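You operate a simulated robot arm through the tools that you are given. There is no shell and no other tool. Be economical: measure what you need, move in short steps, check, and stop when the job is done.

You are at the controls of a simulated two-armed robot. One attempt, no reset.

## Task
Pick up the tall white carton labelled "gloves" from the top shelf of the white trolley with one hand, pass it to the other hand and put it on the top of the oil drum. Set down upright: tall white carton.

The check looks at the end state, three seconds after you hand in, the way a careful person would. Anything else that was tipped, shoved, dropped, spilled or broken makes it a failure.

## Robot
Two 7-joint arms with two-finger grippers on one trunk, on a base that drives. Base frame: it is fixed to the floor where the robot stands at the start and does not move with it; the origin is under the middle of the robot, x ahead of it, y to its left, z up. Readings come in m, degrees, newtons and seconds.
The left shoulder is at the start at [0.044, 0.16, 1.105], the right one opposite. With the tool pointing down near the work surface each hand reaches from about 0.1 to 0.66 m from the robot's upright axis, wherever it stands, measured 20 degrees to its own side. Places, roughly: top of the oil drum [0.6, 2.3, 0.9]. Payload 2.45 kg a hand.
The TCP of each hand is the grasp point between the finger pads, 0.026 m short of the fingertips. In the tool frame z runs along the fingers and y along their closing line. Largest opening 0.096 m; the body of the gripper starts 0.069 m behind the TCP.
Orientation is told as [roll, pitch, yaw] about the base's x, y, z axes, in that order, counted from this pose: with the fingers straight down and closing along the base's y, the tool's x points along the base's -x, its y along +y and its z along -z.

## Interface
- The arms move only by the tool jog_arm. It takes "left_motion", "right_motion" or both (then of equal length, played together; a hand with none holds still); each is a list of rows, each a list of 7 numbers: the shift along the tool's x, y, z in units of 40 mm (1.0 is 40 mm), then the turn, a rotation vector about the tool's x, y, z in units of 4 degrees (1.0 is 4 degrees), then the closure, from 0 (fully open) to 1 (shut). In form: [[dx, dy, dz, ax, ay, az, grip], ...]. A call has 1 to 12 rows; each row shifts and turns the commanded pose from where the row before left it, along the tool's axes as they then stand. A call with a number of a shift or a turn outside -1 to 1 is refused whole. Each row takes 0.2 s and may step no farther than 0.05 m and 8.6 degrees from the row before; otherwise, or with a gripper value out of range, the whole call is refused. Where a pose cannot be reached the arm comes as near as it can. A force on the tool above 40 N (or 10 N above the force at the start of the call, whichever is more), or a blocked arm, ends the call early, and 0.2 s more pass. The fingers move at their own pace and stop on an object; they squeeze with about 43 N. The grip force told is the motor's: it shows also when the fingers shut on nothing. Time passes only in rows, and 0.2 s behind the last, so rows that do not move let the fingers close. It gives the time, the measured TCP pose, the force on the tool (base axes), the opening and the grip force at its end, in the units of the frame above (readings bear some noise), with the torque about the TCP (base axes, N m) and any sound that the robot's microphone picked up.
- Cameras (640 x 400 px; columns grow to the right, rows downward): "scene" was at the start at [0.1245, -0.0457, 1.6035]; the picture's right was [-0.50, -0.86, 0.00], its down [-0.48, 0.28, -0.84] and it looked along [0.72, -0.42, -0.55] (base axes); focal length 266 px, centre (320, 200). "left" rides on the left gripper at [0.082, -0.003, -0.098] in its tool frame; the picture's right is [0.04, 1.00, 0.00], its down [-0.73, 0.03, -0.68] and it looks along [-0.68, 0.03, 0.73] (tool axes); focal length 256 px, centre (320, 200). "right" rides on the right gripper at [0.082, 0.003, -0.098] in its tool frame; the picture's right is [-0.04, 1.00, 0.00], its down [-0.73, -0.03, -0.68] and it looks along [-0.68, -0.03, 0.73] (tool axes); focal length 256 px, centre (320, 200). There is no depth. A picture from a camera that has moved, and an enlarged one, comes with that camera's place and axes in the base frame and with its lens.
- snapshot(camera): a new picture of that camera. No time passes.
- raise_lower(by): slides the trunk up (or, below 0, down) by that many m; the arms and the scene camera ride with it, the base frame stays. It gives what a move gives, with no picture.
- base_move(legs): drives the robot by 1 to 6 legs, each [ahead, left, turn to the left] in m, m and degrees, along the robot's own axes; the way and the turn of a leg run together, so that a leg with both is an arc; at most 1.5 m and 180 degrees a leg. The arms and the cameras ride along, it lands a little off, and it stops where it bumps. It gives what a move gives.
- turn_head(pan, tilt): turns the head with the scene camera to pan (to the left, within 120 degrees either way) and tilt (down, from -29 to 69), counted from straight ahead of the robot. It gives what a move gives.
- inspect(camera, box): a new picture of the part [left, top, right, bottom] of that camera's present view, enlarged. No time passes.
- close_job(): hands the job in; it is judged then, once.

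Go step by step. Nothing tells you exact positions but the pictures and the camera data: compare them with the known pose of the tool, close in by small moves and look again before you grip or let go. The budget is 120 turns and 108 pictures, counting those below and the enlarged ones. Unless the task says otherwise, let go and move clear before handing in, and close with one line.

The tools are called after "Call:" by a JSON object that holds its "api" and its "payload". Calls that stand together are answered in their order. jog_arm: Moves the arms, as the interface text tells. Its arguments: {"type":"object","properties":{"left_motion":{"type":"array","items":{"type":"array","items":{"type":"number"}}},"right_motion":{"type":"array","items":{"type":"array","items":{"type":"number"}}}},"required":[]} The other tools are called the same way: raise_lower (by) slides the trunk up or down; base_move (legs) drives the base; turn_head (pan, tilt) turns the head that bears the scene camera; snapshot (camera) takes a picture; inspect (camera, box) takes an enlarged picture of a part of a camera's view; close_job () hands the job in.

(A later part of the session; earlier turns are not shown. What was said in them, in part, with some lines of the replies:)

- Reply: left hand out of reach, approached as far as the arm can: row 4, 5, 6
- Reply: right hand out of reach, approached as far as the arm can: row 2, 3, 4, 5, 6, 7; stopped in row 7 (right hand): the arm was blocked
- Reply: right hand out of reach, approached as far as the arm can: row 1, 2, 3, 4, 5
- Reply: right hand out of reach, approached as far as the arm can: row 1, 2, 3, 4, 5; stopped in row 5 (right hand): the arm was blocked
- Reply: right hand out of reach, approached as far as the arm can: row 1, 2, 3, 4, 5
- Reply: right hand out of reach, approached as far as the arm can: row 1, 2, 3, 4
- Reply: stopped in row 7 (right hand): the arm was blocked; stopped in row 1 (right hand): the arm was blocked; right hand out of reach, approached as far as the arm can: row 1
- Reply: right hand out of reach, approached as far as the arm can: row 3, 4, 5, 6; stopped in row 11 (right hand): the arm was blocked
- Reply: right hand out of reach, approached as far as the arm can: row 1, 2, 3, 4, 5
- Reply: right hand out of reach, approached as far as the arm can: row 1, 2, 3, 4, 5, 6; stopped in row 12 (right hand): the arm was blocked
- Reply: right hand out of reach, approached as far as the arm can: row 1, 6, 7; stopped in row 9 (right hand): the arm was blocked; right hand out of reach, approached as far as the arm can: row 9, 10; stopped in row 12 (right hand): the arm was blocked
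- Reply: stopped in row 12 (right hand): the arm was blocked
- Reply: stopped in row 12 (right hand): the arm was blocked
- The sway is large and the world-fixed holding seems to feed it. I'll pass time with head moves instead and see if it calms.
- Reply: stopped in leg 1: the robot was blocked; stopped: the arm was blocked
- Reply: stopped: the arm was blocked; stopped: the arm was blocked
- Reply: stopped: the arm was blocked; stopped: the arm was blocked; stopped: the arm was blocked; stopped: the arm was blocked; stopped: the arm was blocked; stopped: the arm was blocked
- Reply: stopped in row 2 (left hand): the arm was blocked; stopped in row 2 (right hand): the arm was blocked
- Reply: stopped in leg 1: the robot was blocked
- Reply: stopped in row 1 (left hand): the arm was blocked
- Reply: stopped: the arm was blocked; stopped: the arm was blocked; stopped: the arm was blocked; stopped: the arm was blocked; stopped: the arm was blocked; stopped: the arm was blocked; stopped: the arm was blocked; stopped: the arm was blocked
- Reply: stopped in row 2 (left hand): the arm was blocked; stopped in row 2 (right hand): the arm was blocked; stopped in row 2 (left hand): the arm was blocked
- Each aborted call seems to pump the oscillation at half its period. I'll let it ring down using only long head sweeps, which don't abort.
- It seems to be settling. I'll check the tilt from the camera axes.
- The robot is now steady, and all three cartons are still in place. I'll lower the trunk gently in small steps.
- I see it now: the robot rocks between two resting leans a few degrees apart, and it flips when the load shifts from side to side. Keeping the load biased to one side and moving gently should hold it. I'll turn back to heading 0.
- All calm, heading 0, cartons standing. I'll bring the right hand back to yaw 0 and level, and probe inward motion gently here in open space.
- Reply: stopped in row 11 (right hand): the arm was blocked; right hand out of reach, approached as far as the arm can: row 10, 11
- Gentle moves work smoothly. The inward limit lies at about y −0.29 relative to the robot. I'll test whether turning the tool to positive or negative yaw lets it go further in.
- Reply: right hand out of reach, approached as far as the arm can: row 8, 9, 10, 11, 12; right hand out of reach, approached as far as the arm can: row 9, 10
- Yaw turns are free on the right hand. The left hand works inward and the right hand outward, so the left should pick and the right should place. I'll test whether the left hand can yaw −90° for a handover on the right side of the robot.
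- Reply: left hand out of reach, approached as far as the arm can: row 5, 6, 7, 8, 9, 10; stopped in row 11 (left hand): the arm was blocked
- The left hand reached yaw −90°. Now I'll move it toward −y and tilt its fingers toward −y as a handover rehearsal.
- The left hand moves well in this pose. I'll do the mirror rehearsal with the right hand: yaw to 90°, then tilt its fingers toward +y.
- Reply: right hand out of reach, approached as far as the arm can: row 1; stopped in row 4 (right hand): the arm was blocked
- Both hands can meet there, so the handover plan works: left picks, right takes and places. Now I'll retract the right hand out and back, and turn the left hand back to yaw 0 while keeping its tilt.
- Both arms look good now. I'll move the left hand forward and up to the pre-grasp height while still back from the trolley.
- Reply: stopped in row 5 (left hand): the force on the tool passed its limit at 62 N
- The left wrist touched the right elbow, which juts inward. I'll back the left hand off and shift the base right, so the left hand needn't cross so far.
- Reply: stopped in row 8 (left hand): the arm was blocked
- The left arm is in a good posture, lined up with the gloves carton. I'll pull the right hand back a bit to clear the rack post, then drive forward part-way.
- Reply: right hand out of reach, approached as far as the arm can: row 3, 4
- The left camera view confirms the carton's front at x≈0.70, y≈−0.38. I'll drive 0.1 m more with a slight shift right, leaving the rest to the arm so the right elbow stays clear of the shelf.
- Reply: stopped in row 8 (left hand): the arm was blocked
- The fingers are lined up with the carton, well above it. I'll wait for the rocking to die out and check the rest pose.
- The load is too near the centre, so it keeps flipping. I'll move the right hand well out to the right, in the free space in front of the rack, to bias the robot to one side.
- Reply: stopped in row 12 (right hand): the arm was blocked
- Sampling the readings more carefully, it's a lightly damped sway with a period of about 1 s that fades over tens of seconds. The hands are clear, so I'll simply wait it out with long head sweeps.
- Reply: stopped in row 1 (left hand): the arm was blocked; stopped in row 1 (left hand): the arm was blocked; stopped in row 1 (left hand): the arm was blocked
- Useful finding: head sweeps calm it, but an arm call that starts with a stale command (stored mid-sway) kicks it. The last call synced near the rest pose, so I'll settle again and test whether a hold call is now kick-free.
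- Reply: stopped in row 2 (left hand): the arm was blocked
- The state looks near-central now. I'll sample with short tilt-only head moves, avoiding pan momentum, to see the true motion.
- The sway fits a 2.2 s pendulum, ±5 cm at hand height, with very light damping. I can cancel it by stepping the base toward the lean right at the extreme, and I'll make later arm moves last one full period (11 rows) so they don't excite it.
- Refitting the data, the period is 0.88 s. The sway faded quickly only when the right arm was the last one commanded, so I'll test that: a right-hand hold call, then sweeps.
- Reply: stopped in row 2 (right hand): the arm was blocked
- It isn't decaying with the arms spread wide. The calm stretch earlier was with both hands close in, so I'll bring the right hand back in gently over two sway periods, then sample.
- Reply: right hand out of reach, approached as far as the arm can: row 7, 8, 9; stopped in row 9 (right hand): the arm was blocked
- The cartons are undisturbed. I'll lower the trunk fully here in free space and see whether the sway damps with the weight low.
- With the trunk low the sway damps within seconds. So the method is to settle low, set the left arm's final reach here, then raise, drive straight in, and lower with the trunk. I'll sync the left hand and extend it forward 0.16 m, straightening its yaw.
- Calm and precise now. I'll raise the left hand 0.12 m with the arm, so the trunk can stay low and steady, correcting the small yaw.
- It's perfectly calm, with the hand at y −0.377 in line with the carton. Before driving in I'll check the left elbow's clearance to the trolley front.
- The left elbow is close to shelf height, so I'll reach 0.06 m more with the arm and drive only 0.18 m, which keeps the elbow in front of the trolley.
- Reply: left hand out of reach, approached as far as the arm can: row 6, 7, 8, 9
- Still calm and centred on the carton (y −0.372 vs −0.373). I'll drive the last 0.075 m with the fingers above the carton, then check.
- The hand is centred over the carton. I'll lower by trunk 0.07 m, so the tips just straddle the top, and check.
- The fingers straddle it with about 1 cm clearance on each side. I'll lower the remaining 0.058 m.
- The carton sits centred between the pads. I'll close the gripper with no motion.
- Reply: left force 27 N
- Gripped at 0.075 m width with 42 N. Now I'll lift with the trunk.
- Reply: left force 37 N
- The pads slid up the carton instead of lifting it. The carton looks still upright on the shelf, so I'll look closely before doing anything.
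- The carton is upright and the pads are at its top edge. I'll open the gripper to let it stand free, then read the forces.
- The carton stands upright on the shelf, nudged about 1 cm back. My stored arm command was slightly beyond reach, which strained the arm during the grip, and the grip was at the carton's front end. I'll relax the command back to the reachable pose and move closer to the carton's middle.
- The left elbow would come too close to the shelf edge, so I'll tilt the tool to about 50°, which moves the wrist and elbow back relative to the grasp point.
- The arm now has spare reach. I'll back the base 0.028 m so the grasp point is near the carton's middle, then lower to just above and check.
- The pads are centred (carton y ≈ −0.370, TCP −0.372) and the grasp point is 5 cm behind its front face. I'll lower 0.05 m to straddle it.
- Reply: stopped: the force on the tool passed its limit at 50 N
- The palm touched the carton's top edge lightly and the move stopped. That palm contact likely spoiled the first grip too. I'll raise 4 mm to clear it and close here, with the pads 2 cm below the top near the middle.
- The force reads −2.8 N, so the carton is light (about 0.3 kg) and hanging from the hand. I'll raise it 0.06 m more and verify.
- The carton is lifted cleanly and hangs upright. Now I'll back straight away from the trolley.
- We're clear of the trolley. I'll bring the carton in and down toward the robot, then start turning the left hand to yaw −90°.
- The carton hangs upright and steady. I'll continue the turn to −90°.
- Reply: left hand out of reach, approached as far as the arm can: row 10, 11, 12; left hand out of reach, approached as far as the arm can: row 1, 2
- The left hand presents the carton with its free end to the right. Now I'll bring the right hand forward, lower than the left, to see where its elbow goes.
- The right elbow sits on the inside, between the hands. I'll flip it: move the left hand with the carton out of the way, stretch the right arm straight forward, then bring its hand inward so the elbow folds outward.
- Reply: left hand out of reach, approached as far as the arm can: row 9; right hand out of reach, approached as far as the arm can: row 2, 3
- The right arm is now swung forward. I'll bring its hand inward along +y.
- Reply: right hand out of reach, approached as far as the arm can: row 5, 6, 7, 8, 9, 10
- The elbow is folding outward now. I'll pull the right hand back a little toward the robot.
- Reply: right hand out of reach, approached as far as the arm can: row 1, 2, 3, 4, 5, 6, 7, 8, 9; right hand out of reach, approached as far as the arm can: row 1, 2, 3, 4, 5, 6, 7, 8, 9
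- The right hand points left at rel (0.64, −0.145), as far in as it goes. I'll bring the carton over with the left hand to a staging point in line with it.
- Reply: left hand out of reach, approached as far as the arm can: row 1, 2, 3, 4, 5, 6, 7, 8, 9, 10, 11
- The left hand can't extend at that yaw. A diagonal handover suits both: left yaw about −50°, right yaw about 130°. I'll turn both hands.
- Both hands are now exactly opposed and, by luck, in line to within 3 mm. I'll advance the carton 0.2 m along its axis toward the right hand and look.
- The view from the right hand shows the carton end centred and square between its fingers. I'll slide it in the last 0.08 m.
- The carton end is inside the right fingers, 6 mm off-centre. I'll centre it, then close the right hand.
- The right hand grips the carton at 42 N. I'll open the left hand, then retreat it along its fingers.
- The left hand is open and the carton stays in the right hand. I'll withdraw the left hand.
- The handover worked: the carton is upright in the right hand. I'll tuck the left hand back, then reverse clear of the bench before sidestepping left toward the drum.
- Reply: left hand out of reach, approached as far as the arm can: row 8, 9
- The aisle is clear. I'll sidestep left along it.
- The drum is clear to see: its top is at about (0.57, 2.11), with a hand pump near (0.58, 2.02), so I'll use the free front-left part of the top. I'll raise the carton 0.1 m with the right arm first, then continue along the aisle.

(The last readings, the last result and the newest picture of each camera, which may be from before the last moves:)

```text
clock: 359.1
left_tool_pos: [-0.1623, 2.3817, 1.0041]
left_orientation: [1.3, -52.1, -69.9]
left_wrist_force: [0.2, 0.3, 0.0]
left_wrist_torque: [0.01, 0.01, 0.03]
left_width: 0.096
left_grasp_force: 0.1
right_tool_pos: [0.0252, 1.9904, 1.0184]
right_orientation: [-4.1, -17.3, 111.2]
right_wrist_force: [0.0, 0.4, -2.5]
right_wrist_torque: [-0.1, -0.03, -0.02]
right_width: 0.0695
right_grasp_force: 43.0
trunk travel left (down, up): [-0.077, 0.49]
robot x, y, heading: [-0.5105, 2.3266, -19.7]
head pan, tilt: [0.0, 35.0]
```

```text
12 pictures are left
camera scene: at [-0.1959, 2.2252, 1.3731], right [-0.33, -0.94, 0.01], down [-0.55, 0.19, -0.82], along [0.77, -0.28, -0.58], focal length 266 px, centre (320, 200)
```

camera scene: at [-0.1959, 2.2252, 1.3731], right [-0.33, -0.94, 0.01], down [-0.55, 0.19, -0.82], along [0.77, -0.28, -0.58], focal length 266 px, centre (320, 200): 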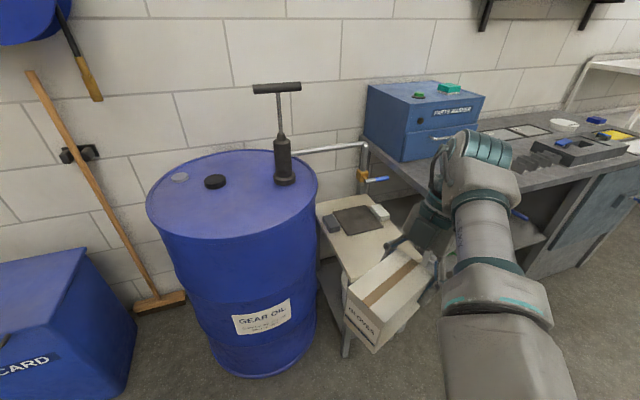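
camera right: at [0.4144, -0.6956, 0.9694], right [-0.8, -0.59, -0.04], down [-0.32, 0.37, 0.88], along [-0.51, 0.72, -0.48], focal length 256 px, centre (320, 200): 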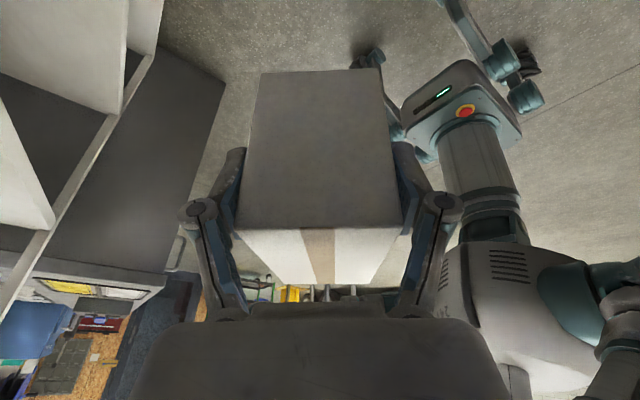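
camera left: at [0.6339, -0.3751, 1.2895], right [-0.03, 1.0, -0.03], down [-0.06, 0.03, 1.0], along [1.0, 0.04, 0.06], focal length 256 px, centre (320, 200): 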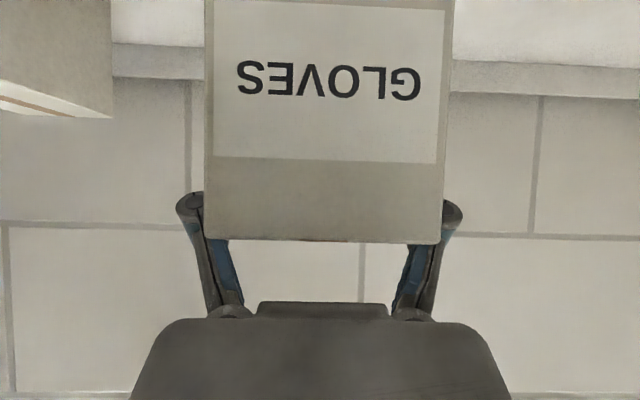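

I have a good view now: drum centre about (0.59, 2.25), radius 0.28; pump at (0.58, 2.07) with its handle at z≈1.2; bung at (0.65, 2.30). I'll set the carton near (0.45, 2.34), coming in at heading −33° to keep the wrist off the pump, so I'll go to a staging point first.

Call:
{"api": "base_move", "payload": {"legs": [[0, 0, -13.3], [-0.09, 0.634, 0]]}}

Call:
{"api": "turn_head", "payload": {"pan": -10, "tilt": 45}}

Call:
{"api": "turn_head", "payload": {"pan": 0, "tilt": 42}}

Call:
{"api": "turn_head", "payload": {"pan": -10, "tilt": 45}}

Call:
{"api": "snapshot", "payload": {"camera": "scene"}}

```text
clock: 363.5
left_tool_pos: [0.099, 2.8668, 1.007]
left_orientation: [2.1, -51.5, -83.8]
left_wrist_force: [-0.6, 0.1, 0.0]
left_wrist_torque: [0.0, -0.01, -0.02]
left_width: 0.0962
left_grasp_force: 0.0
right_tool_pos: [0.1923, 2.4427, 1.0167]
right_orientation: [-4.5, -17.9, 97.8]
right_wrist_force: [-0.5, -1.0, -2.3]
right_wrist_torque: [-0.08, -0.01, -0.05]
right_width: 0.0692
right_grasp_force: 42.5
trunk travel left (down, up): [-0.077, 0.49]
robot x, y, heading: [-0.2472, 2.899, -33.0]
head pan, tilt: [0.0, 35.0]
```

```text
clock: 364.2
left_tool_pos: [0.0946, 2.8693, 1.0081]
left_orientation: [2.6, -52.1, -84.3]
left_wrist_force: [-0.2, 0.4, 0.3]
left_wrist_torque: [-0.02, -0.01, 0.03]
left_width: 0.0959
left_grasp_force: 0.0
right_tool_pos: [0.1878, 2.4434, 1.0201]
right_orientation: [-4.7, -17.6, 97.9]
right_wrist_force: [0.1, -0.3, -1.8]
right_wrist_torque: [-0.08, -0.07, 0.02]
right_width: 0.0695
right_grasp_force: 43.2
trunk travel left (down, up): [-0.077, 0.49]
robot x, y, heading: [-0.2489, 2.9008, -32.8]
head pan, tilt: [-10.0, 45.0]
```

```text
clock: 364.9
left_tool_pos: [0.0978, 2.872, 1.0073]
left_orientation: [2.2, -52.0, -84.0]
left_wrist_force: [-0.1, -0.7, 0.1]
left_wrist_torque: [-0.01, -0.03, 0.01]
left_width: 0.0958
left_grasp_force: 0.0
right_tool_pos: [0.189, 2.4471, 1.0203]
right_orientation: [-4.6, -17.4, 97.8]
right_wrist_force: [-0.3, 0.7, -2.1]
right_wrist_torque: [-0.08, -0.02, -0.01]
right_width: 0.0692
right_grasp_force: 43.0
trunk travel left (down, up): [-0.077, 0.49]
robot x, y, heading: [-0.2479, 2.9012, -33.1]
head pan, tilt: [0.0, 42.0]
```

```text
clock: 365.6
left_tool_pos: [0.1, 2.8757, 1.0074]
left_orientation: [2.2, -52.1, -83.9]
left_wrist_force: [0.0, -0.5, 0.4]
left_wrist_torque: [0.03, 0.01, 0.01]
left_width: 0.0961
left_grasp_force: 0.0
right_tool_pos: [0.1927, 2.4496, 1.0223]
right_orientation: [-4.6, -17.4, 97.9]
right_wrist_force: [1.1, -0.1, -2.5]
right_wrist_torque: [-0.12, -0.03, -0.04]
right_width: 0.0694
right_grasp_force: 43.2
trunk travel left (down, up): [-0.077, 0.49]
robot x, y, heading: [-0.2471, 2.8974, -32.9]
head pan, tilt: [-10.0, 45.0]
```

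```text
11 pictures are left
camera scene: at [0.0196, 2.7179, 1.3585], right [-0.68, -0.73, 0.0], down [-0.52, 0.48, -0.7], along [0.51, -0.48, -0.71], focal length 266 px, centre (320, 200)
```

scene: 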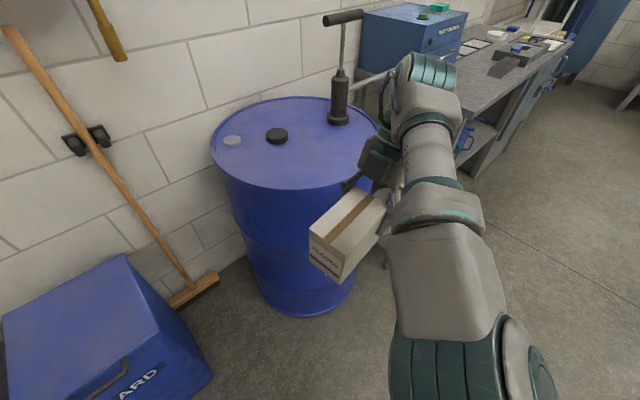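

The refined drum centre is (0.61, 2.27), r 0.27. The target for the carton centre is (0.47, 2.33), which needs 0.33 m forward and 0.015 m left. I'll go 0.2 m first and look.

Call:
{"api": "base_move", "payload": {"legs": [[0.2, 0.012, 0]]}}

Call:
{"api": "turn_head", "payload": {"pan": -12, "tilt": 50}}

Call:
{"api": "snapshot", "payload": {"camera": "scene"}}

```text
clock: 367.2
left_tool_pos: [0.2725, 2.7768, 1.0071]
left_orientation: [2.0, -52.1, -83.8]
left_wrist_force: [0.3, 0.4, 0.5]
left_wrist_torque: [-0.01, 0.01, 0.02]
left_width: 0.096
left_grasp_force: 0.0
right_tool_pos: [0.3675, 2.3515, 1.0199]
right_orientation: [-4.4, -17.4, 97.9]
right_wrist_force: [-0.7, -0.6, -1.9]
right_wrist_torque: [-0.05, 0.03, -0.04]
right_width: 0.0693
right_grasp_force: 43.1
trunk travel left (down, up): [-0.077, 0.49]
robot x, y, heading: [-0.0762, 2.8019, -32.9]
head pan, tilt: [-10.0, 45.0]
```

```text
clock: 367.9
left_tool_pos: [0.2691, 2.7796, 1.0086]
left_orientation: [2.6, -52.2, -84.1]
left_wrist_force: [-0.3, 0.0, 0.0]
left_wrist_torque: [-0.02, 0.0, 0.02]
left_width: 0.0958
left_grasp_force: 0.1
right_tool_pos: [0.3631, 2.3554, 1.024]
right_orientation: [-4.7, -17.2, 97.9]
right_wrist_force: [-0.3, -0.3, -2.0]
right_wrist_torque: [-0.12, -0.02, -0.01]
right_width: 0.0692
right_grasp_force: 42.9
trunk travel left (down, up): [-0.077, 0.49]
robot x, y, heading: [-0.0735, 2.7999, -32.9]
head pan, tilt: [-12.0, 50.0]
```

```text
10 pictures are left
camera scene: at [0.1883, 2.6207, 1.3516], right [-0.7, -0.71, 0.0], down [-0.55, 0.54, -0.64], along [0.45, -0.45, -0.77], focal length 266 px, centre (320, 200)
```

scene: 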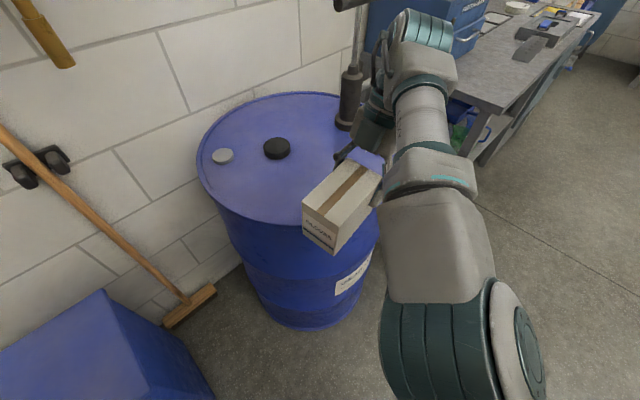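

The carton is over the drum's edge and above the top. I'll level it (it leans about 1.5° because the body leans), then drive the last 0.13 m.

Call:
{"api": "jog_arm", "payload": {"right_motion": [[0, 0, 0, -0.08, -0.07, 0, 1], [0, 0, 0, -0.08, -0.07, 0, 1], [0, 0, 0, -0.08, -0.07, 0, 1], [0, 0, 0, -0.08, -0.07, 0, 1], [0, 0, 0, 0, 0, 0, 1]]}}

Call:
{"api": "base_move", "payload": {"legs": [[0.13, 0.003, 0]]}}

Call:
{"api": "turn_head", "payload": {"pan": -14, "tilt": 52}}

Call:
{"api": "snapshot", "payload": {"camera": "scene"}}

Call:
{"api": "snapshot", "payload": {"camera": "right"}}

```text
clock: 369.1
left_tool_pos: [0.2684, 2.7783, 1.0078]
left_orientation: [2.5, -52.2, -84.2]
left_wrist_force: [-0.1, -0.5, -0.3]
left_wrist_torque: [0.0, -0.04, -0.01]
left_width: 0.0959
left_grasp_force: 0.1
right_tool_pos: [0.3615, 2.3532, 1.024]
right_orientation: [-3.6, -18.4, 98.0]
right_wrist_force: [0.2, 0.0, -1.4]
right_wrist_torque: [-0.06, -0.02, -0.02]
right_width: 0.0694
right_grasp_force: 43.1
trunk travel left (down, up): [-0.077, 0.49]
robot x, y, heading: [-0.0742, 2.8056, -32.6]
head pan, tilt: [-12.0, 50.0]
```

```text
clock: 370.4
left_tool_pos: [0.3766, 2.7093, 1.009]
left_orientation: [2.6, -52.2, -84.2]
left_wrist_force: [-0.1, 0.8, -0.6]
left_wrist_torque: [0.01, 0.03, 0.02]
left_width: 0.0959
left_grasp_force: 0.0
right_tool_pos: [0.4709, 2.2841, 1.0237]
right_orientation: [-3.5, -18.5, 97.9]
right_wrist_force: [0.6, -0.7, -3.0]
right_wrist_torque: [-0.08, 0.05, 0.0]
right_width: 0.0692
right_grasp_force: 43.0
trunk travel left (down, up): [-0.077, 0.49]
robot x, y, heading: [0.0333, 2.738, -32.7]
head pan, tilt: [-12.0, 50.0]
```

```text
clock: 371.0
left_tool_pos: [0.3733, 2.713, 1.0104]
left_orientation: [2.9, -52.3, -84.5]
left_wrist_force: [-0.4, 0.8, 0.4]
left_wrist_torque: [0.03, 0.0, 0.02]
left_width: 0.096
left_grasp_force: 0.0
right_tool_pos: [0.4674, 2.2863, 1.0269]
right_orientation: [-3.7, -18.3, 98.1]
right_wrist_force: [0.6, 0.2, -1.8]
right_wrist_torque: [-0.01, -0.01, 0.0]
right_width: 0.0694
right_grasp_force: 43.3
trunk travel left (down, up): [-0.077, 0.49]
robot x, y, heading: [0.0333, 2.7366, -32.6]
head pan, tilt: [-14.0, 52.0]
```

```text
9 pictures are left
camera scene: at [0.2944, 2.5515, 1.3488], right [-0.73, -0.68, 0.0], down [-0.54, 0.58, -0.61], along [0.42, -0.45, -0.79], focal length 266 px, centre (320, 200)
```

scene: 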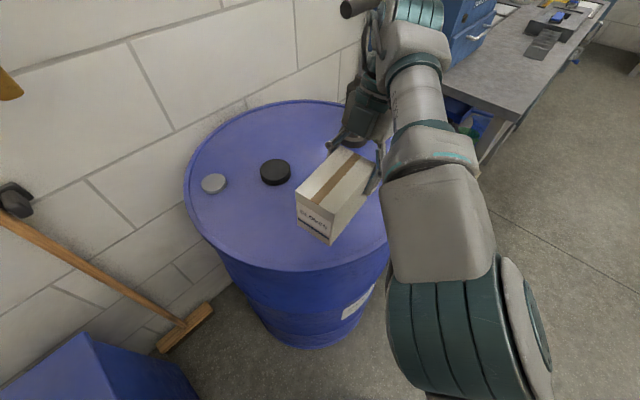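

```text
8 pictures are left
camera right: at [0.4743, 2.178, 1.0935], right [-1.0, -0.08, -0.05], down [-0.08, 0.48, 0.88], along [-0.05, 0.88, -0.48], focal length 256 px, centre (320, 200)
```

right: 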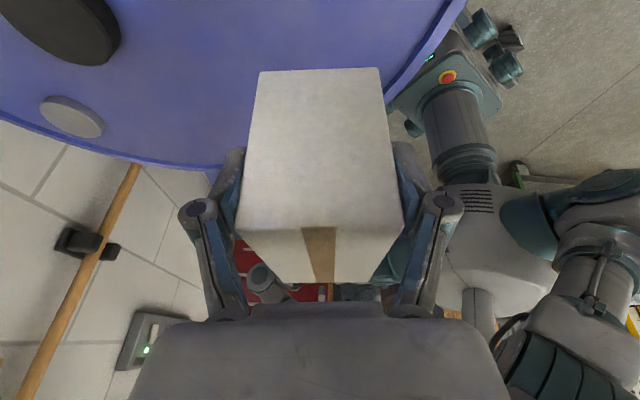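

My refit puts the drum centre at (0.64, 2.25), so I'll shift the carton 4 cm further in for a safe rim margin, still clear of bung and pump. Then I'll start lowering.

Call:
{"api": "base_move", "payload": {"legs": [[0.036, 0.026, 0]]}}

Call:
{"api": "turn_head", "payload": {"pan": -20, "tilt": 50}}

Call:
{"api": "turn_head", "payload": {"pan": -14, "tilt": 52}}

Call:
{"api": "raise_lower", "payload": {"by": -0.04}}

Call:
{"api": "snapshot", "payload": {"camera": "scene"}}

```text
clock: 371.9
left_tool_pos: [0.4101, 2.7008, 1.0112]
left_orientation: [4.0, -51.7, -85.2]
left_wrist_force: [0.2, 0.5, -0.2]
left_wrist_torque: [-0.02, 0.0, 0.01]
left_width: 0.0959
left_grasp_force: 0.1
right_tool_pos: [0.5033, 2.2738, 1.0254]
right_orientation: [-4.2, -18.8, 98.2]
right_wrist_force: [0.2, -0.7, -1.4]
right_wrist_torque: [0.0, -0.05, 0.0]
right_width: 0.0694
right_grasp_force: 43.0
trunk travel left (down, up): [-0.077, 0.49]
robot x, y, heading: [0.0749, 2.7375, -32.6]
head pan, tilt: [-14.0, 52.0]
```

```text
clock: 372.6
left_tool_pos: [0.4104, 2.7112, 1.0108]
left_orientation: [3.7, -52.2, -85.2]
left_wrist_force: [0.5, 0.3, -0.4]
left_wrist_torque: [-0.02, -0.03, 0.01]
left_width: 0.0958
left_grasp_force: 0.0
right_tool_pos: [0.5041, 2.2849, 1.0299]
right_orientation: [-4.1, -18.4, 98.1]
right_wrist_force: [0.0, 0.7, -1.9]
right_wrist_torque: [-0.09, 0.0, 0.03]
right_width: 0.0693
right_grasp_force: 43.2
trunk travel left (down, up): [-0.077, 0.49]
robot x, y, heading: [0.0773, 2.7358, -32.9]
head pan, tilt: [-20.0, 50.0]
```

```text
clock: 373.2
left_tool_pos: [0.4151, 2.7184, 1.0109]
left_orientation: [3.4, -52.6, -84.8]
left_wrist_force: [0.5, 0.1, -0.1]
left_wrist_torque: [0.01, -0.03, -0.02]
left_width: 0.096
left_grasp_force: 0.0
right_tool_pos: [0.5073, 2.2921, 1.0313]
right_orientation: [-3.9, -18.1, 98.2]
right_wrist_force: [1.1, 1.7, -1.6]
right_wrist_torque: [-0.15, 0.06, 0.0]
right_width: 0.07
right_grasp_force: 43.4
trunk travel left (down, up): [-0.077, 0.49]
robot x, y, heading: [0.0794, 2.7409, -32.6]
head pan, tilt: [-14.0, 52.0]
```

```text
clock: 374.1
left_tool_pos: [0.4325, 2.7028, 0.9541]
left_orientation: [-2.5, -49.3, -80.4]
left_wrist_force: [0.0, 0.7, 0.2]
left_wrist_torque: [0.03, 0.0, -0.01]
left_width: 0.096
left_grasp_force: 0.0
right_tool_pos: [0.507, 2.2906, 0.9902]
right_orientation: [-3.8, -18.2, 98.0]
right_wrist_force: [-0.2, 1.3, -0.3]
right_wrist_torque: [-0.19, 0.02, 0.0]
right_width: 0.0697
right_grasp_force: 43.3
trunk travel left (down, up): [-0.037, 0.53]
robot x, y, heading: [0.0794, 2.7358, -32.8]
head pan, tilt: [-14.0, 52.0]
```

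```text
7 pictures are left
camera scene: at [0.3842, 2.5339, 1.2943], right [-0.73, -0.68, 0.01], down [-0.55, 0.57, -0.61], along [0.41, -0.45, -0.79], focal length 266 px, centre (320, 200)
```

scene: 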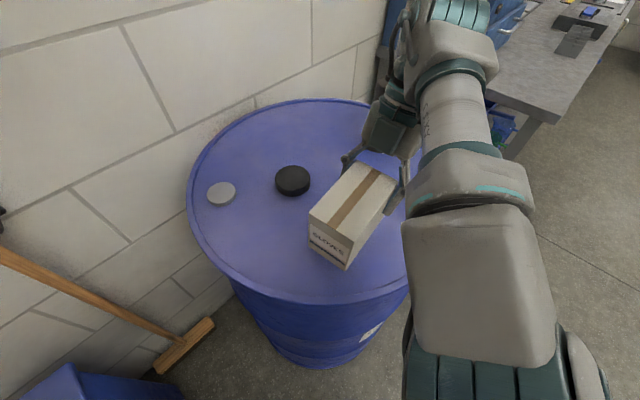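

The left arm's pose shifted a little while lowering, so something may be touching it. I'll look left before going on.

Call:
{"api": "turn_head", "payload": {"pan": 45, "tilt": 62}}

Call:
{"api": "snapshot", "payload": {"camera": "scene"}}

```text
clock: 375.4
left_tool_pos: [0.4275, 2.6927, 0.9544]
left_orientation: [-2.1, -48.7, -80.7]
left_wrist_force: [0.6, -0.3, 0.0]
left_wrist_torque: [0.0, 0.01, -0.02]
left_width: 0.096
left_grasp_force: 0.0
right_tool_pos: [0.5014, 2.2792, 0.9862]
right_orientation: [-4.1, -18.8, 97.9]
right_wrist_force: [0.3, -0.8, -2.3]
right_wrist_torque: [-0.09, -0.03, 0.03]
right_width: 0.0693
right_grasp_force: 43.4
trunk travel left (down, up): [-0.037, 0.53]
robot x, y, heading: [0.0766, 2.7335, -32.8]
head pan, tilt: [45.0, 62.0]
```

```text
6 pictures are left
camera scene: at [0.388, 2.5875, 1.2814], right [0.21, -0.98, -0.01], down [-0.87, -0.18, -0.47], along [0.46, 0.1, -0.88], focal length 266 px, centre (320, 200)
```

scene: 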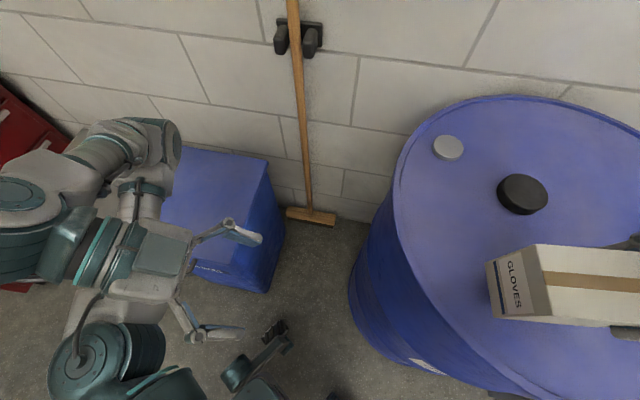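

The left elbow hangs close over the blue bin and may be resting on it. I'll raise the trunk back to free it, then lower the carton with the right arm alone.

Call:
{"api": "raise_lower", "payload": {"by": 0.05}}

Call:
{"api": "turn_head", "payload": {"pan": 50, "tilt": 62}}

Call:
{"api": "turn_head", "payload": {"pan": -14, "tilt": 55}}

Call:
{"api": "turn_head", "payload": {"pan": -14, "tilt": 54}}

```text
clock: 376.3
left_tool_pos: [0.4051, 2.7117, 1.0266]
left_orientation: [5.3, -52.8, -86.4]
left_wrist_force: [0.1, 0.1, -0.9]
left_wrist_torque: [-0.05, 0.03, -0.05]
left_width: 0.0961
left_grasp_force: 0.1
right_tool_pos: [0.5042, 2.2803, 1.0336]
right_orientation: [-3.7, -18.8, 98.0]
right_wrist_force: [0.2, 0.5, -2.8]
right_wrist_torque: [-0.09, 0.06, -0.02]
right_width: 0.0694
right_grasp_force: 43.0
trunk travel left (down, up): [-0.087, 0.48]
robot x, y, heading: [0.076, 2.7383, -32.8]
head pan, tilt: [45.0, 62.0]
```

```text
clock: 376.9
left_tool_pos: [0.4023, 2.7108, 1.0274]
left_orientation: [5.6, -52.8, -86.7]
left_wrist_force: [-1.4, 0.8, -0.7]
left_wrist_torque: [0.04, 0.0, -0.02]
left_width: 0.0964
left_grasp_force: 0.1
right_tool_pos: [0.5009, 2.279, 1.035]
right_orientation: [-4.1, -18.7, 98.0]
right_wrist_force: [0.2, 0.3, -2.3]
right_wrist_torque: [-0.12, -0.03, 0.01]
right_width: 0.0696
right_grasp_force: 42.8
trunk travel left (down, up): [-0.087, 0.48]
robot x, y, heading: [0.0773, 2.7329, -32.8]
head pan, tilt: [50.0, 62.0]
```

```text
clock: 378.3
left_tool_pos: [0.4032, 2.7121, 1.027]
left_orientation: [5.5, -52.9, -86.5]
left_wrist_force: [0.0, 0.2, 0.7]
left_wrist_torque: [0.02, -0.01, 0.0]
left_width: 0.0959
left_grasp_force: 0.0
right_tool_pos: [0.5036, 2.2814, 1.0364]
right_orientation: [-4.0, -18.6, 98.0]
right_wrist_force: [-0.1, 0.0, -1.7]
right_wrist_torque: [-0.09, -0.02, -0.02]
right_width: 0.0692
right_grasp_force: 43.4
trunk travel left (down, up): [-0.087, 0.48]
robot x, y, heading: [0.0776, 2.7344, -32.7]
head pan, tilt: [-14.0, 55.0]
```

```text
clock: 378.9
left_tool_pos: [0.4039, 2.7127, 1.0274]
left_orientation: [5.5, -52.9, -86.6]
left_wrist_force: [-0.4, -0.4, 1.1]
left_wrist_torque: [-0.03, -0.02, 0.02]
left_width: 0.0957
left_grasp_force: 0.1
right_tool_pos: [0.5024, 2.2812, 1.0363]
right_orientation: [-4.0, -18.6, 98.0]
right_wrist_force: [-0.3, -0.1, -2.4]
right_wrist_torque: [-0.13, -0.04, -0.01]
right_width: 0.0695
right_grasp_force: 42.7
trunk travel left (down, up): [-0.087, 0.48]
robot x, y, heading: [0.0765, 2.7363, -32.8]
head pan, tilt: [-14.0, 54.0]
```

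The left arm has been pressed since my last small sidestep left, so I'll shift the base 4 cm right to free it. The carton then sits at about (0.48, 2.29), still well inside the rim.

Call:
{"api": "base_move", "payload": {"legs": [[0.01, -0.04, 0]]}}

Call:
{"api": "turn_head", "payload": {"pan": -20, "tilt": 52}}

Call:
{"api": "turn_head", "payload": {"pan": 20, "tilt": 52}}

Call:
{"api": "turn_head", "payload": {"pan": -14, "tilt": 52}}

Call:
{"api": "snapshot", "payload": {"camera": "scene"}}

```text
clock: 379.8
left_tool_pos: [0.4025, 2.6939, 1.0234]
left_orientation: [4.3, -53.7, -85.3]
left_wrist_force: [0.9, -0.6, -0.5]
left_wrist_torque: [0.03, 0.02, -0.01]
left_width: 0.096
left_grasp_force: 0.2
right_tool_pos: [0.5032, 2.2648, 1.0401]
right_orientation: [-3.3, -17.7, 98.1]
right_wrist_force: [0.7, 0.7, -2.2]
right_wrist_torque: [-0.14, 0.06, 0.04]
right_width: 0.0694
right_grasp_force: 42.3
trunk travel left (down, up): [-0.087, 0.48]
robot x, y, heading: [0.0715, 2.7017, -32.8]
head pan, tilt: [-14.0, 54.0]
```

```text
clock: 380.4
left_tool_pos: [0.3881, 2.6804, 1.0278]
left_orientation: [5.7, -52.9, -86.6]
left_wrist_force: [-0.5, 0.2, -0.2]
left_wrist_torque: [-0.01, -0.03, 0.01]
left_width: 0.0958
left_grasp_force: 0.0
right_tool_pos: [0.4897, 2.2499, 1.0415]
right_orientation: [-4.1, -18.3, 98.1]
right_wrist_force: [0.1, 0.2, -1.5]
right_wrist_torque: [-0.09, 0.01, -0.02]
right_width: 0.0692
right_grasp_force: 43.3
trunk travel left (down, up): [-0.087, 0.48]
robot x, y, heading: [0.0658, 2.7026, -32.8]
head pan, tilt: [-20.0, 52.0]
```

```text
clock: 381.5
left_tool_pos: [0.4044, 2.704, 1.0243]
left_orientation: [4.2, -54.0, -85.1]
left_wrist_force: [1.4, 1.3, 0.3]
left_wrist_torque: [0.0, 0.02, -0.05]
left_width: 0.0959
left_grasp_force: 0.1
right_tool_pos: [0.506, 2.2765, 1.0433]
right_orientation: [-3.3, -17.3, 98.3]
right_wrist_force: [1.5, 1.4, -2.3]
right_wrist_torque: [-0.19, 0.09, 0.02]
right_width: 0.0695
right_grasp_force: 43.2
trunk travel left (down, up): [-0.087, 0.48]
robot x, y, heading: [0.0682, 2.703, -32.5]
head pan, tilt: [20.0, 52.0]
```

```text
clock: 382.5
left_tool_pos: [0.3945, 2.6876, 1.0263]
left_orientation: [5.2, -53.3, -86.1]
left_wrist_force: [0.4, -0.2, 0.0]
left_wrist_torque: [0.02, 0.01, 0.0]
left_width: 0.0959
left_grasp_force: 0.0
right_tool_pos: [0.4938, 2.2567, 1.0427]
right_orientation: [-3.9, -18.2, 98.2]
right_wrist_force: [-0.9, -0.8, -2.6]
right_wrist_torque: [-0.06, 0.02, 0.0]
right_width: 0.0692
right_grasp_force: 43.0
trunk travel left (down, up): [-0.087, 0.48]
robot x, y, heading: [0.0673, 2.7047, -32.8]
head pan, tilt: [-14.0, 52.0]
```

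```text
5 pictures are left
camera scene: at [0.3199, 2.5312, 1.3623], right [-0.73, -0.69, 0.01], down [-0.55, 0.57, -0.61], along [0.41, -0.45, -0.79], focal length 266 px, centre (320, 200)
```

scene: 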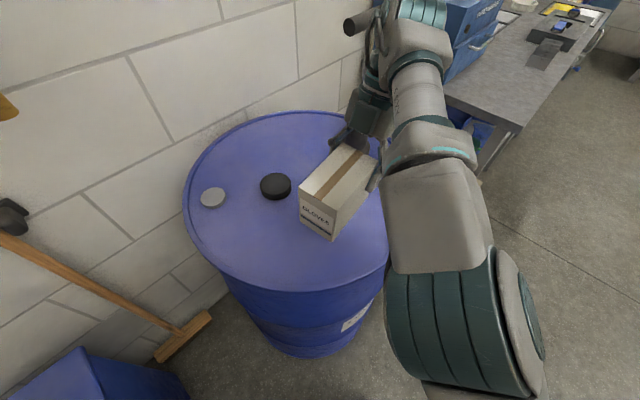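

No contact now; left and right move together with a small residual sway. I'll let it settle, then lower with the right arm.

Call:
{"api": "turn_head", "payload": {"pan": -14, "tilt": 60}}

Call:
{"api": "turn_head", "payload": {"pan": -14, "tilt": 20}}

Call:
{"api": "turn_head", "payload": {"pan": -14, "tilt": 60}}

Call:
{"api": "turn_head", "payload": {"pan": -14, "tilt": 20}}

Call:
{"api": "turn_head", "payload": {"pan": -14, "tilt": 60}}

Call:
{"api": "turn_head", "payload": {"pan": -14, "tilt": 52}}

```text
clock: 383.2
left_tool_pos: [0.4004, 2.697, 1.0248]
left_orientation: [4.6, -53.7, -85.5]
left_wrist_force: [-0.4, 0.6, -0.1]
left_wrist_torque: [-0.01, -0.02, -0.02]
left_width: 0.0957
left_grasp_force: 0.1
right_tool_pos: [0.5019, 2.2679, 1.0415]
right_orientation: [-3.4, -17.6, 98.3]
right_wrist_force: [0.4, 1.5, -1.6]
right_wrist_torque: [-0.13, 0.02, 0.05]
right_width: 0.0692
right_grasp_force: 42.5
trunk travel left (down, up): [-0.087, 0.48]
robot x, y, heading: [0.0687, 2.7035, -33.0]
head pan, tilt: [-14.0, 60.0]
```

```text
clock: 384.3
left_tool_pos: [0.39, 2.6806, 1.0284]
left_orientation: [5.8, -53.1, -86.5]
left_wrist_force: [-0.1, -0.2, -0.5]
left_wrist_torque: [-0.01, -0.01, 0.0]
left_width: 0.0962
left_grasp_force: 0.2
right_tool_pos: [0.4899, 2.2505, 1.0394]
right_orientation: [-4.2, -18.5, 98.2]
right_wrist_force: [-0.6, -0.6, -2.6]
right_wrist_torque: [-0.02, -0.04, 0.0]
right_width: 0.0693
right_grasp_force: 43.0
trunk travel left (down, up): [-0.087, 0.48]
robot x, y, heading: [0.0678, 2.7015, -32.7]
head pan, tilt: [-14.0, 20.0]
```

```text
clock: 385.4
left_tool_pos: [0.3915, 2.6838, 1.0276]
left_orientation: [5.3, -53.2, -86.1]
left_wrist_force: [0.3, 0.0, 0.1]
left_wrist_torque: [0.0, -0.01, 0.02]
left_width: 0.0956
left_grasp_force: 0.2
right_tool_pos: [0.4926, 2.2549, 1.041]
right_orientation: [-3.9, -18.2, 98.3]
right_wrist_force: [-0.3, 0.4, -1.0]
right_wrist_torque: [-0.07, -0.05, 0.01]
right_width: 0.0692
right_grasp_force: 43.3
trunk travel left (down, up): [-0.087, 0.48]
robot x, y, heading: [0.0668, 2.7007, -32.7]
head pan, tilt: [-14.0, 60.0]
```

```text
clock: 386.4
left_tool_pos: [0.3967, 2.6918, 1.0264]
left_orientation: [4.8, -53.5, -85.8]
left_wrist_force: [0.1, 0.8, -0.7]
left_wrist_torque: [-0.03, 0.02, -0.02]
left_width: 0.0961
left_grasp_force: 0.1
right_tool_pos: [0.4982, 2.2612, 1.0417]
right_orientation: [-3.7, -17.8, 98.3]
right_wrist_force: [0.3, 0.8, -2.5]
right_wrist_torque: [-0.13, 0.0, 0.02]
right_width: 0.0695
right_grasp_force: 42.8
trunk travel left (down, up): [-0.087, 0.48]
robot x, y, heading: [0.067, 2.7038, -32.9]
head pan, tilt: [-14.0, 20.0]
```

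```text
clock: 387.5
left_tool_pos: [0.3935, 2.6876, 1.027]
left_orientation: [5.2, -53.3, -86.1]
left_wrist_force: [-0.3, 0.7, 0.0]
left_wrist_torque: [-0.02, 0.03, -0.01]
left_width: 0.0957
left_grasp_force: 0.1
right_tool_pos: [0.495, 2.2594, 1.0414]
right_orientation: [-4.0, -18.0, 98.2]
right_wrist_force: [0.4, 0.1, -2.5]
right_wrist_torque: [-0.12, 0.0, 0.05]
right_width: 0.0695
right_grasp_force: 42.8
trunk travel left (down, up): [-0.087, 0.48]
robot x, y, heading: [0.0672, 2.7037, -32.6]
head pan, tilt: [-14.0, 60.0]
```

```text
clock: 388.2
left_tool_pos: [0.3949, 2.6877, 1.0263]
left_orientation: [5.2, -53.4, -86.1]
left_wrist_force: [-0.2, -1.3, 0.2]
left_wrist_torque: [0.01, 0.02, 0.01]
left_width: 0.0961
left_grasp_force: 0.1
right_tool_pos: [0.4958, 2.2577, 1.0404]
right_orientation: [-3.8, -18.0, 98.4]
right_wrist_force: [0.0, -1.6, -2.2]
right_wrist_torque: [-0.1, 0.04, 0.02]
right_width: 0.0691
right_grasp_force: 43.2
trunk travel left (down, up): [-0.087, 0.48]
robot x, y, heading: [0.0673, 2.7038, -32.9]
head pan, tilt: [-14.0, 52.0]
```

Settled and level. I'll lower the carton 0.055 m with the right arm.

Call:
{"api": "jog_arm", "payload": {"right_motion": [[0.039, 0, 0.119, 0, 0, 0, 1], [0.039, 0, 0.119, 0, 0, 0, 1], [0.039, 0, 0.119, 0, 0, 0, 1], [0.039, 0, 0.119, 0, 0, 0, 1], [0.039, 0, 0.119, 0, 0, 0, 1], [0.039, 0, 0.119, 0, 0, 0, 1], [0.039, 0, 0.119, 0, 0, 0, 1], [0.039, 0, 0.119, 0, 0, 0, 1], [0.039, 0, 0.119, 0, 0, 0, 1], [0.039, 0, 0.119, 0, 0, 0, 1], [0.039, 0, 0.119, 0, 0, 0, 1]]}}

Call:
{"api": "inspect", "payload": {"camera": "scene", "box": [220, 100, 460, 300]}}

```text
clock: 390.6
left_tool_pos: [0.3936, 2.6874, 1.0269]
left_orientation: [5.2, -53.2, -86.0]
left_wrist_force: [1.3, -0.7, 0.3]
left_wrist_torque: [0.0, 0.0, -0.02]
left_width: 0.0961
left_grasp_force: 0.2
right_tool_pos: [0.4985, 2.2567, 0.9849]
right_orientation: [-3.8, -17.9, 98.3]
right_wrist_force: [0.0, 0.0, -2.2]
right_wrist_torque: [-0.08, -0.02, -0.01]
right_width: 0.0696
right_grasp_force: 43.0
trunk travel left (down, up): [-0.087, 0.48]
robot x, y, heading: [0.0673, 2.6988, -32.7]
head pan, tilt: [-14.0, 52.0]
```

```text
2.00 times, centred on (340, 200) of scene
camera zoom: at [0.3151, 2.5241, 1.3622], right [-0.73, -0.68, 0.0], down [-0.54, 0.58, -0.61], along [0.42, -0.45, -0.79], focal length 531 px, centre (280, 200)
```

zoom: 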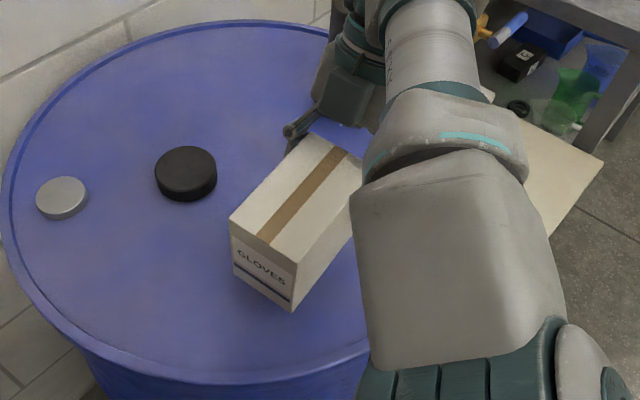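

Not touching yet (the force still reads the carton's weight). I'll lower in small steps, watching the force.

Call:
{"api": "jog_arm", "payload": {"right_motion": [[0.031, 0, 0.095, 0, 0, 0, 1], [0.031, 0, 0.095, 0, 0, 0, 1], [0.031, 0, 0.095, 0, 0, 0, 1]]}}

Call:
{"api": "jog_arm", "payload": {"right_motion": [[0.016, 0, 0.048, 0, 0, 0, 1], [0.016, 0, 0.048, 0, 0, 0, 1]]}}

```text
clock: 391.4
left_tool_pos: [0.3945, 2.6874, 1.0269]
left_orientation: [5.3, -53.3, -86.0]
left_wrist_force: [1.0, 0.7, 0.2]
left_wrist_torque: [0.05, -0.01, 0.02]
left_width: 0.096
left_grasp_force: 0.0
right_tool_pos: [0.4975, 2.2587, 0.9741]
right_orientation: [-3.8, -18.0, 98.1]
right_wrist_force: [0.2, 0.0, -1.7]
right_wrist_torque: [-0.14, 0.01, 0.0]
right_width: 0.0692
right_grasp_force: 43.0
trunk travel left (down, up): [-0.087, 0.48]
robot x, y, heading: [0.065, 2.7002, -32.8]
head pan, tilt: [-14.0, 52.0]
```

```text
clock: 392.0
left_tool_pos: [0.3939, 2.6879, 1.027]
left_orientation: [5.2, -53.4, -86.0]
left_wrist_force: [-0.5, -0.4, -0.2]
left_wrist_torque: [-0.02, 0.02, 0.04]
left_width: 0.0956
left_grasp_force: 0.0
right_tool_pos: [0.4991, 2.2576, 0.9694]
right_orientation: [-3.8, -17.9, 98.2]
right_wrist_force: [0.4, 1.1, -2.0]
right_wrist_torque: [-0.06, 0.01, -0.02]
right_width: 0.0694
right_grasp_force: 43.3
trunk travel left (down, up): [-0.087, 0.48]
robot x, y, heading: [0.0688, 2.7048, -32.7]
head pan, tilt: [-14.0, 52.0]
```

Call:
{"api": "jog_arm", "payload": {"right_motion": [[0.016, 0, 0.048, 0, 0, 0, 1], [0.016, 0, 0.048, 0, 0, 0, 1]]}}

Call:
{"api": "jog_arm", "payload": {"right_motion": [[0.016, 0, 0.048, 0, 0, 0, 1], [0.016, 0, 0.048, 0, 0, 0, 1]]}}

```text
clock: 392.6
left_tool_pos: [0.3938, 2.6874, 1.0264]
left_orientation: [5.2, -53.3, -86.1]
left_wrist_force: [0.1, -1.3, 0.9]
left_wrist_torque: [0.01, -0.01, 0.02]
left_width: 0.096
left_grasp_force: 0.1
right_tool_pos: [0.4992, 2.2577, 0.965]
right_orientation: [-3.7, -18.1, 98.3]
right_wrist_force: [0.2, -0.1, -2.9]
right_wrist_torque: [-0.09, 0.0, -0.03]
right_width: 0.0693
right_grasp_force: 42.9
trunk travel left (down, up): [-0.087, 0.48]
robot x, y, heading: [0.0696, 2.702, -32.6]
head pan, tilt: [-14.0, 52.0]
```

```text
clock: 393.2
left_tool_pos: [0.3935, 2.6882, 1.028]
left_orientation: [5.3, -53.2, -86.1]
left_wrist_force: [0.4, 0.7, 0.3]
left_wrist_torque: [0.0, -0.01, -0.04]
left_width: 0.0961
left_grasp_force: 0.1
right_tool_pos: [0.4989, 2.2581, 0.9615]
right_orientation: [-3.9, -18.1, 98.3]
right_wrist_force: [0.7, -0.4, -2.0]
right_wrist_torque: [-0.1, 0.0, -0.02]
right_width: 0.0694
right_grasp_force: 43.0
trunk travel left (down, up): [-0.087, 0.48]
robot x, y, heading: [0.0688, 2.7009, -32.6]
head pan, tilt: [-14.0, 52.0]
```

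Still hanging freely at TCP z 0.9615. I'll continue in 4 mm steps.

Call:
{"api": "jog_arm", "payload": {"right_motion": [[0.016, 0, 0.048, 0, 0, 0, 1], [0.016, 0, 0.048, 0, 0, 0, 1]]}}

Call:
{"api": "jog_arm", "payload": {"right_motion": [[0.016, 0, 0.048, 0, 0, 0, 1], [0.016, 0, 0.048, 0, 0, 0, 1]]}}

Call:
{"api": "inspect", "payload": {"camera": "scene", "box": [270, 130, 430, 270]}}

```text
clock: 393.8
left_tool_pos: [0.3944, 2.6868, 1.0275]
left_orientation: [5.2, -53.4, -86.1]
left_wrist_force: [0.5, -1.0, -0.5]
left_wrist_torque: [0.0, -0.02, 0.02]
left_width: 0.0959
left_grasp_force: 0.0
right_tool_pos: [0.4996, 2.2582, 0.958]
right_orientation: [-3.7, -17.9, 98.2]
right_wrist_force: [-0.3, 0.6, -2.4]
right_wrist_torque: [-0.11, -0.05, -0.02]
right_width: 0.0695
right_grasp_force: 43.0
trunk travel left (down, up): [-0.087, 0.48]
robot x, y, heading: [0.0649, 2.6999, -33.1]
head pan, tilt: [-14.0, 52.0]
```

```text
clock: 394.4
left_tool_pos: [0.3943, 2.6892, 1.0273]
left_orientation: [5.2, -53.3, -86.0]
left_wrist_force: [0.1, -0.6, -0.3]
left_wrist_torque: [-0.02, -0.01, -0.01]
left_width: 0.0961
left_grasp_force: 0.0
right_tool_pos: [0.4995, 2.2589, 0.9528]
right_orientation: [-3.8, -18.0, 98.2]
right_wrist_force: [0.7, 0.2, -2.2]
right_wrist_torque: [-0.08, -0.01, 0.01]
right_width: 0.0693
right_grasp_force: 42.9
trunk travel left (down, up): [-0.087, 0.48]
robot x, y, heading: [0.0655, 2.7024, -32.8]
head pan, tilt: [-14.0, 52.0]
```

```text
2.86 times, centred on (350, 200) of scene
camera zoom: at [0.3151, 2.5242, 1.3623], right [-0.73, -0.68, 0.0], down [-0.54, 0.58, -0.61], along [0.42, -0.45, -0.79], focal length 759 px, centre (234, 200)
```

zoom: 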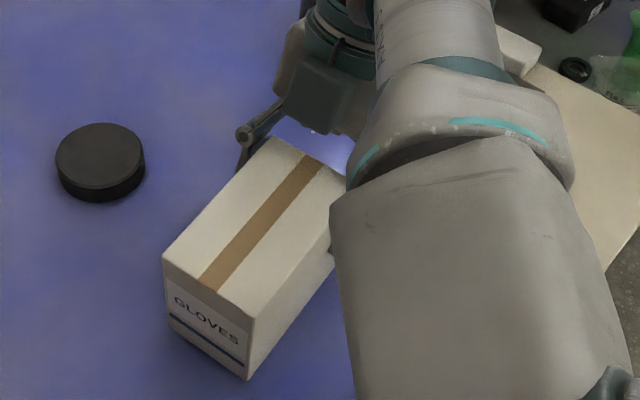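

The bottom is at about z 0.91, nearly there. I'll continue in small steps.

Call:
{"api": "jog_arm", "payload": {"right_motion": [[0.016, 0, 0.048, 0, 0, 0, 1], [0.016, 0, 0.048, 0, 0, 0, 1]]}}

Call:
{"api": "jog_arm", "payload": {"right_motion": [[0.016, 0, 0.048, 0, 0, 0, 1], [0.016, 0, 0.048, 0, 0, 0, 1]]}}

Call:
{"api": "jog_arm", "payload": {"right_motion": [[0.016, 0, 0.048, 0, 0, 0, 1], [0, 0, 0, 0, 0, 0, 1]]}}

```text
clock: 395.0
left_tool_pos: [0.3937, 2.6878, 1.0272]
left_orientation: [5.3, -53.5, -86.1]
left_wrist_force: [0.1, 0.1, -0.4]
left_wrist_torque: [0.03, -0.02, -0.01]
left_width: 0.0961
left_grasp_force: 0.1
right_tool_pos: [0.5008, 2.2582, 0.9511]
right_orientation: [-4.0, -18.0, 98.2]
right_wrist_force: [1.4, -2.2, 5.5]
right_wrist_torque: [0.54, 0.22, -0.04]
right_width: 0.0692
right_grasp_force: 42.9
trunk travel left (down, up): [-0.087, 0.48]
robot x, y, heading: [0.0691, 2.7002, -32.7]
head pan, tilt: [-14.0, 52.0]
```

```text
clock: 395.6
left_tool_pos: [0.3932, 2.6873, 1.0272]
left_orientation: [5.3, -53.4, -86.2]
left_wrist_force: [-0.2, 0.3, 0.6]
left_wrist_torque: [-0.02, 0.0, -0.02]
left_width: 0.096
left_grasp_force: 0.0
right_tool_pos: [0.4995, 2.2595, 0.9474]
right_orientation: [-4.0, -17.9, 98.3]
right_wrist_force: [3.4, -6.7, 15.8]
right_wrist_torque: [0.9, 0.46, -0.01]
right_width: 0.0698
right_grasp_force: 43.1
trunk travel left (down, up): [-0.087, 0.48]
robot x, y, heading: [0.0636, 2.7, -32.9]
head pan, tilt: [-14.0, 52.0]
```

```text
clock: 396.2
left_tool_pos: [0.3922, 2.6888, 1.0274]
left_orientation: [5.2, -53.4, -86.1]
left_wrist_force: [-0.9, -0.5, -0.4]
left_wrist_torque: [-0.02, -0.01, -0.02]
left_width: 0.0959
left_grasp_force: 0.1
right_tool_pos: [0.4999, 2.2587, 0.9461]
right_orientation: [-4.1, -17.8, 98.3]
right_wrist_force: [9.4, -11.0, 33.7]
right_wrist_torque: [-0.04, 0.53, -0.05]
right_width: 0.0696
right_grasp_force: 43.2
trunk travel left (down, up): [-0.087, 0.48]
robot x, y, heading: [0.0707, 2.7037, -32.9]
head pan, tilt: [-14.0, 52.0]
```

Firm contact: the carton is standing on the drum top. I'll ease up 3 mm, then open the right hand.

Call:
{"api": "jog_arm", "payload": {"right_motion": [[-0.012, 0, -0.036, 0, 0, 0, 1], [-0.012, 0, -0.036, 0, 0, 0, 1], [0, 0, 0, 0, 0, 0, 1]]}}

Call:
{"api": "jog_arm", "payload": {"right_motion": [[0, 0, 0, 0, 0, 0, 0.25], [0, 0, 0, 0, 0, 0, 0.12], [0, 0, 0, 0, 0, 0, 0], [0, 0, 0, 0, 0, 0, 0], [0, 0, 0, 0, 0, 0, 0]]}}

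Call:
{"api": "snapshot", "payload": {"camera": "right"}}

```text
clock: 397.0
left_tool_pos: [0.3931, 2.6884, 1.0265]
left_orientation: [5.2, -53.4, -86.0]
left_wrist_force: [-0.2, 0.6, 1.2]
left_wrist_torque: [0.0, 0.02, 0.0]
left_width: 0.0958
left_grasp_force: 0.2
right_tool_pos: [0.4999, 2.2599, 0.9456]
right_orientation: [-3.8, -18.0, 98.2]
right_wrist_force: [4.1, -5.2, 16.8]
right_wrist_torque: [-0.84, 0.25, 0.23]
right_width: 0.0697
right_grasp_force: 42.8
trunk travel left (down, up): [-0.087, 0.48]
robot x, y, heading: [0.0681, 2.7014, -32.9]
head pan, tilt: [-14.0, 52.0]
```

```text
clock: 398.2
left_tool_pos: [0.3951, 2.6879, 1.0274]
left_orientation: [5.2, -53.2, -86.0]
left_wrist_force: [0.4, 0.0, -0.4]
left_wrist_torque: [0.01, -0.02, -0.01]
left_width: 0.0958
left_grasp_force: 0.0
right_tool_pos: [0.5002, 2.2587, 0.9462]
right_orientation: [-3.9, -18.0, 98.2]
right_wrist_force: [0.2, -0.6, 0.0]
right_wrist_torque: [-0.01, -0.02, 0.01]
right_width: 0.0961
right_grasp_force: 0.0
trunk travel left (down, up): [-0.087, 0.48]
robot x, y, heading: [0.0681, 2.7033, -32.9]
head pan, tilt: [-14.0, 52.0]
```

```text
2 pictures are left
camera right: at [0.507, 2.1505, 1.0136], right [-1.0, -0.08, -0.05], down [-0.09, 0.48, 0.87], along [-0.05, 0.87, -0.49], focal length 256 px, centre (320, 200)
```

right: 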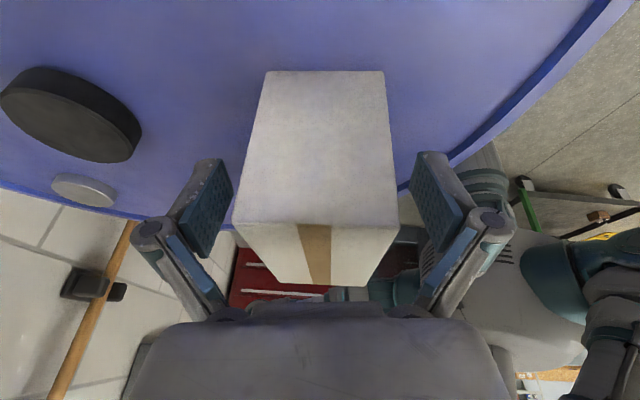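

The carton stands upright well inside the rim, and the fingers are open with clear gaps. I'll raise the hand straight up.

Call:
{"api": "jog_arm", "payload": {"right_motion": [[-0.05, 0, -0.16, 0, 0, 0, 0], [-0.103, 0, -0.317, 0, 0, 0, 0], [-0.103, 0, -0.317, 0, 0, 0, 0], [-0.103, 0, -0.317, 0, 0, 0, 0], [-0.103, 0, -0.317, 0, 0, 0, 0], [-0.103, 0, -0.317, 0, 0, 0, 0], [-0.103, 0, -0.317, 0, 0, 0, 0], [-0.103, 0, -0.317, 0, 0, 0, 0], [-0.103, 0, -0.317, 0, 0, 0, 0], [-0.103, 0, -0.317, 0, 0, 0, 0], [0, 0, 0, 0, 0, 0, 0]]}}

```text
clock: 400.6
left_tool_pos: [0.3948, 2.6876, 1.026]
left_orientation: [5.1, -53.3, -86.0]
left_wrist_force: [-0.1, 0.4, 0.6]
left_wrist_torque: [-0.01, -0.01, 0.0]
left_width: 0.0959
left_grasp_force: 0.0
right_tool_pos: [0.4901, 2.2589, 1.0669]
right_orientation: [-4.2, -17.8, 98.2]
right_wrist_force: [0.1, -0.4, 0.7]
right_wrist_torque: [-0.03, 0.0, -0.02]
right_width: 0.0964
right_grasp_force: 0.1
right hand out of reach, approached as far as the arm can: row 10
trunk travel left (down, up): [-0.087, 0.48]
robot x, y, heading: [0.0684, 2.7036, -32.7]
head pan, tilt: [-14.0, 52.0]
```

The hand is clear above the carton. I'll back the robot straight away and take a final look.

Call:
{"api": "base_move", "payload": {"legs": [[-0.4, 0, 0]]}}

Call:
{"api": "turn_head", "payload": {"pan": -5, "tilt": 38}}

Call:
{"api": "snapshot", "payload": {"camera": "scene"}}

```text
clock: 403.1
left_tool_pos: [0.0609, 2.903, 1.0275]
left_orientation: [5.2, -53.3, -86.0]
left_wrist_force: [-0.6, 0.5, 0.1]
left_wrist_torque: [-0.02, 0.01, 0.02]
left_width: 0.0959
left_grasp_force: 0.1
right_tool_pos: [0.1552, 2.4745, 1.0688]
right_orientation: [-4.1, -17.8, 98.3]
right_wrist_force: [-0.4, -0.6, 0.3]
right_wrist_torque: [0.0, 0.0, 0.0]
right_width: 0.0961
right_grasp_force: 0.0
trunk travel left (down, up): [-0.087, 0.48]
robot x, y, heading: [-0.2672, 2.9153, -32.7]
head pan, tilt: [-14.0, 52.0]
```

```text
clock: 403.8
left_tool_pos: [0.0557, 2.9057, 1.0295]
left_orientation: [5.6, -53.5, -86.4]
left_wrist_force: [-0.8, 0.2, -0.3]
left_wrist_torque: [-0.01, -0.01, 0.03]
left_width: 0.0963
left_grasp_force: 0.0
right_tool_pos: [0.1513, 2.4774, 1.0709]
right_orientation: [-4.4, -17.7, 98.2]
right_wrist_force: [0.4, 0.0, -0.6]
right_wrist_torque: [0.04, -0.03, 0.0]
right_width: 0.0959
right_grasp_force: 0.1
trunk travel left (down, up): [-0.087, 0.48]
robot x, y, heading: [-0.2684, 2.9169, -32.6]
head pan, tilt: [-5.0, 38.0]
```

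```text
1 pictures are left
camera scene: at [-0.0022, 2.7412, 1.3822], right [-0.61, -0.79, 0.0], down [-0.49, 0.38, -0.78], along [0.62, -0.48, -0.62], focal length 266 px, centre (320, 200)
```

scene: 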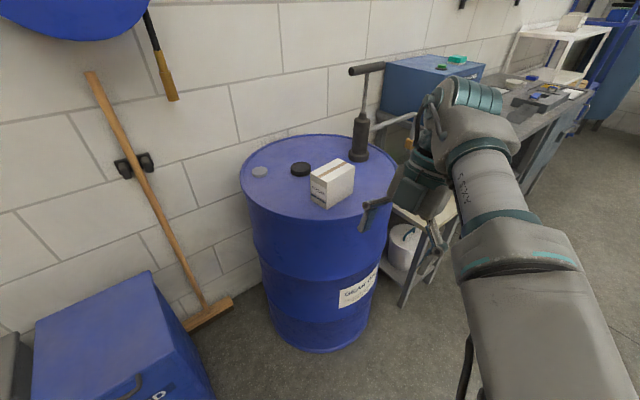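

The gloves carton stands upright on the drum top. The pump, the bung and the bin I can see are in place, the other two cartons were still standing when I left the trolley, and both hands are clear, so I'm handing in.

Call:
{"api": "close_job", "payload": {}}

```text
The job is handed in.
```

The left hand lifted the gloves carton from the trolley, passed it to the right hand in the air, and the right hand set it upright on the oil drum, then let go and moved clear.
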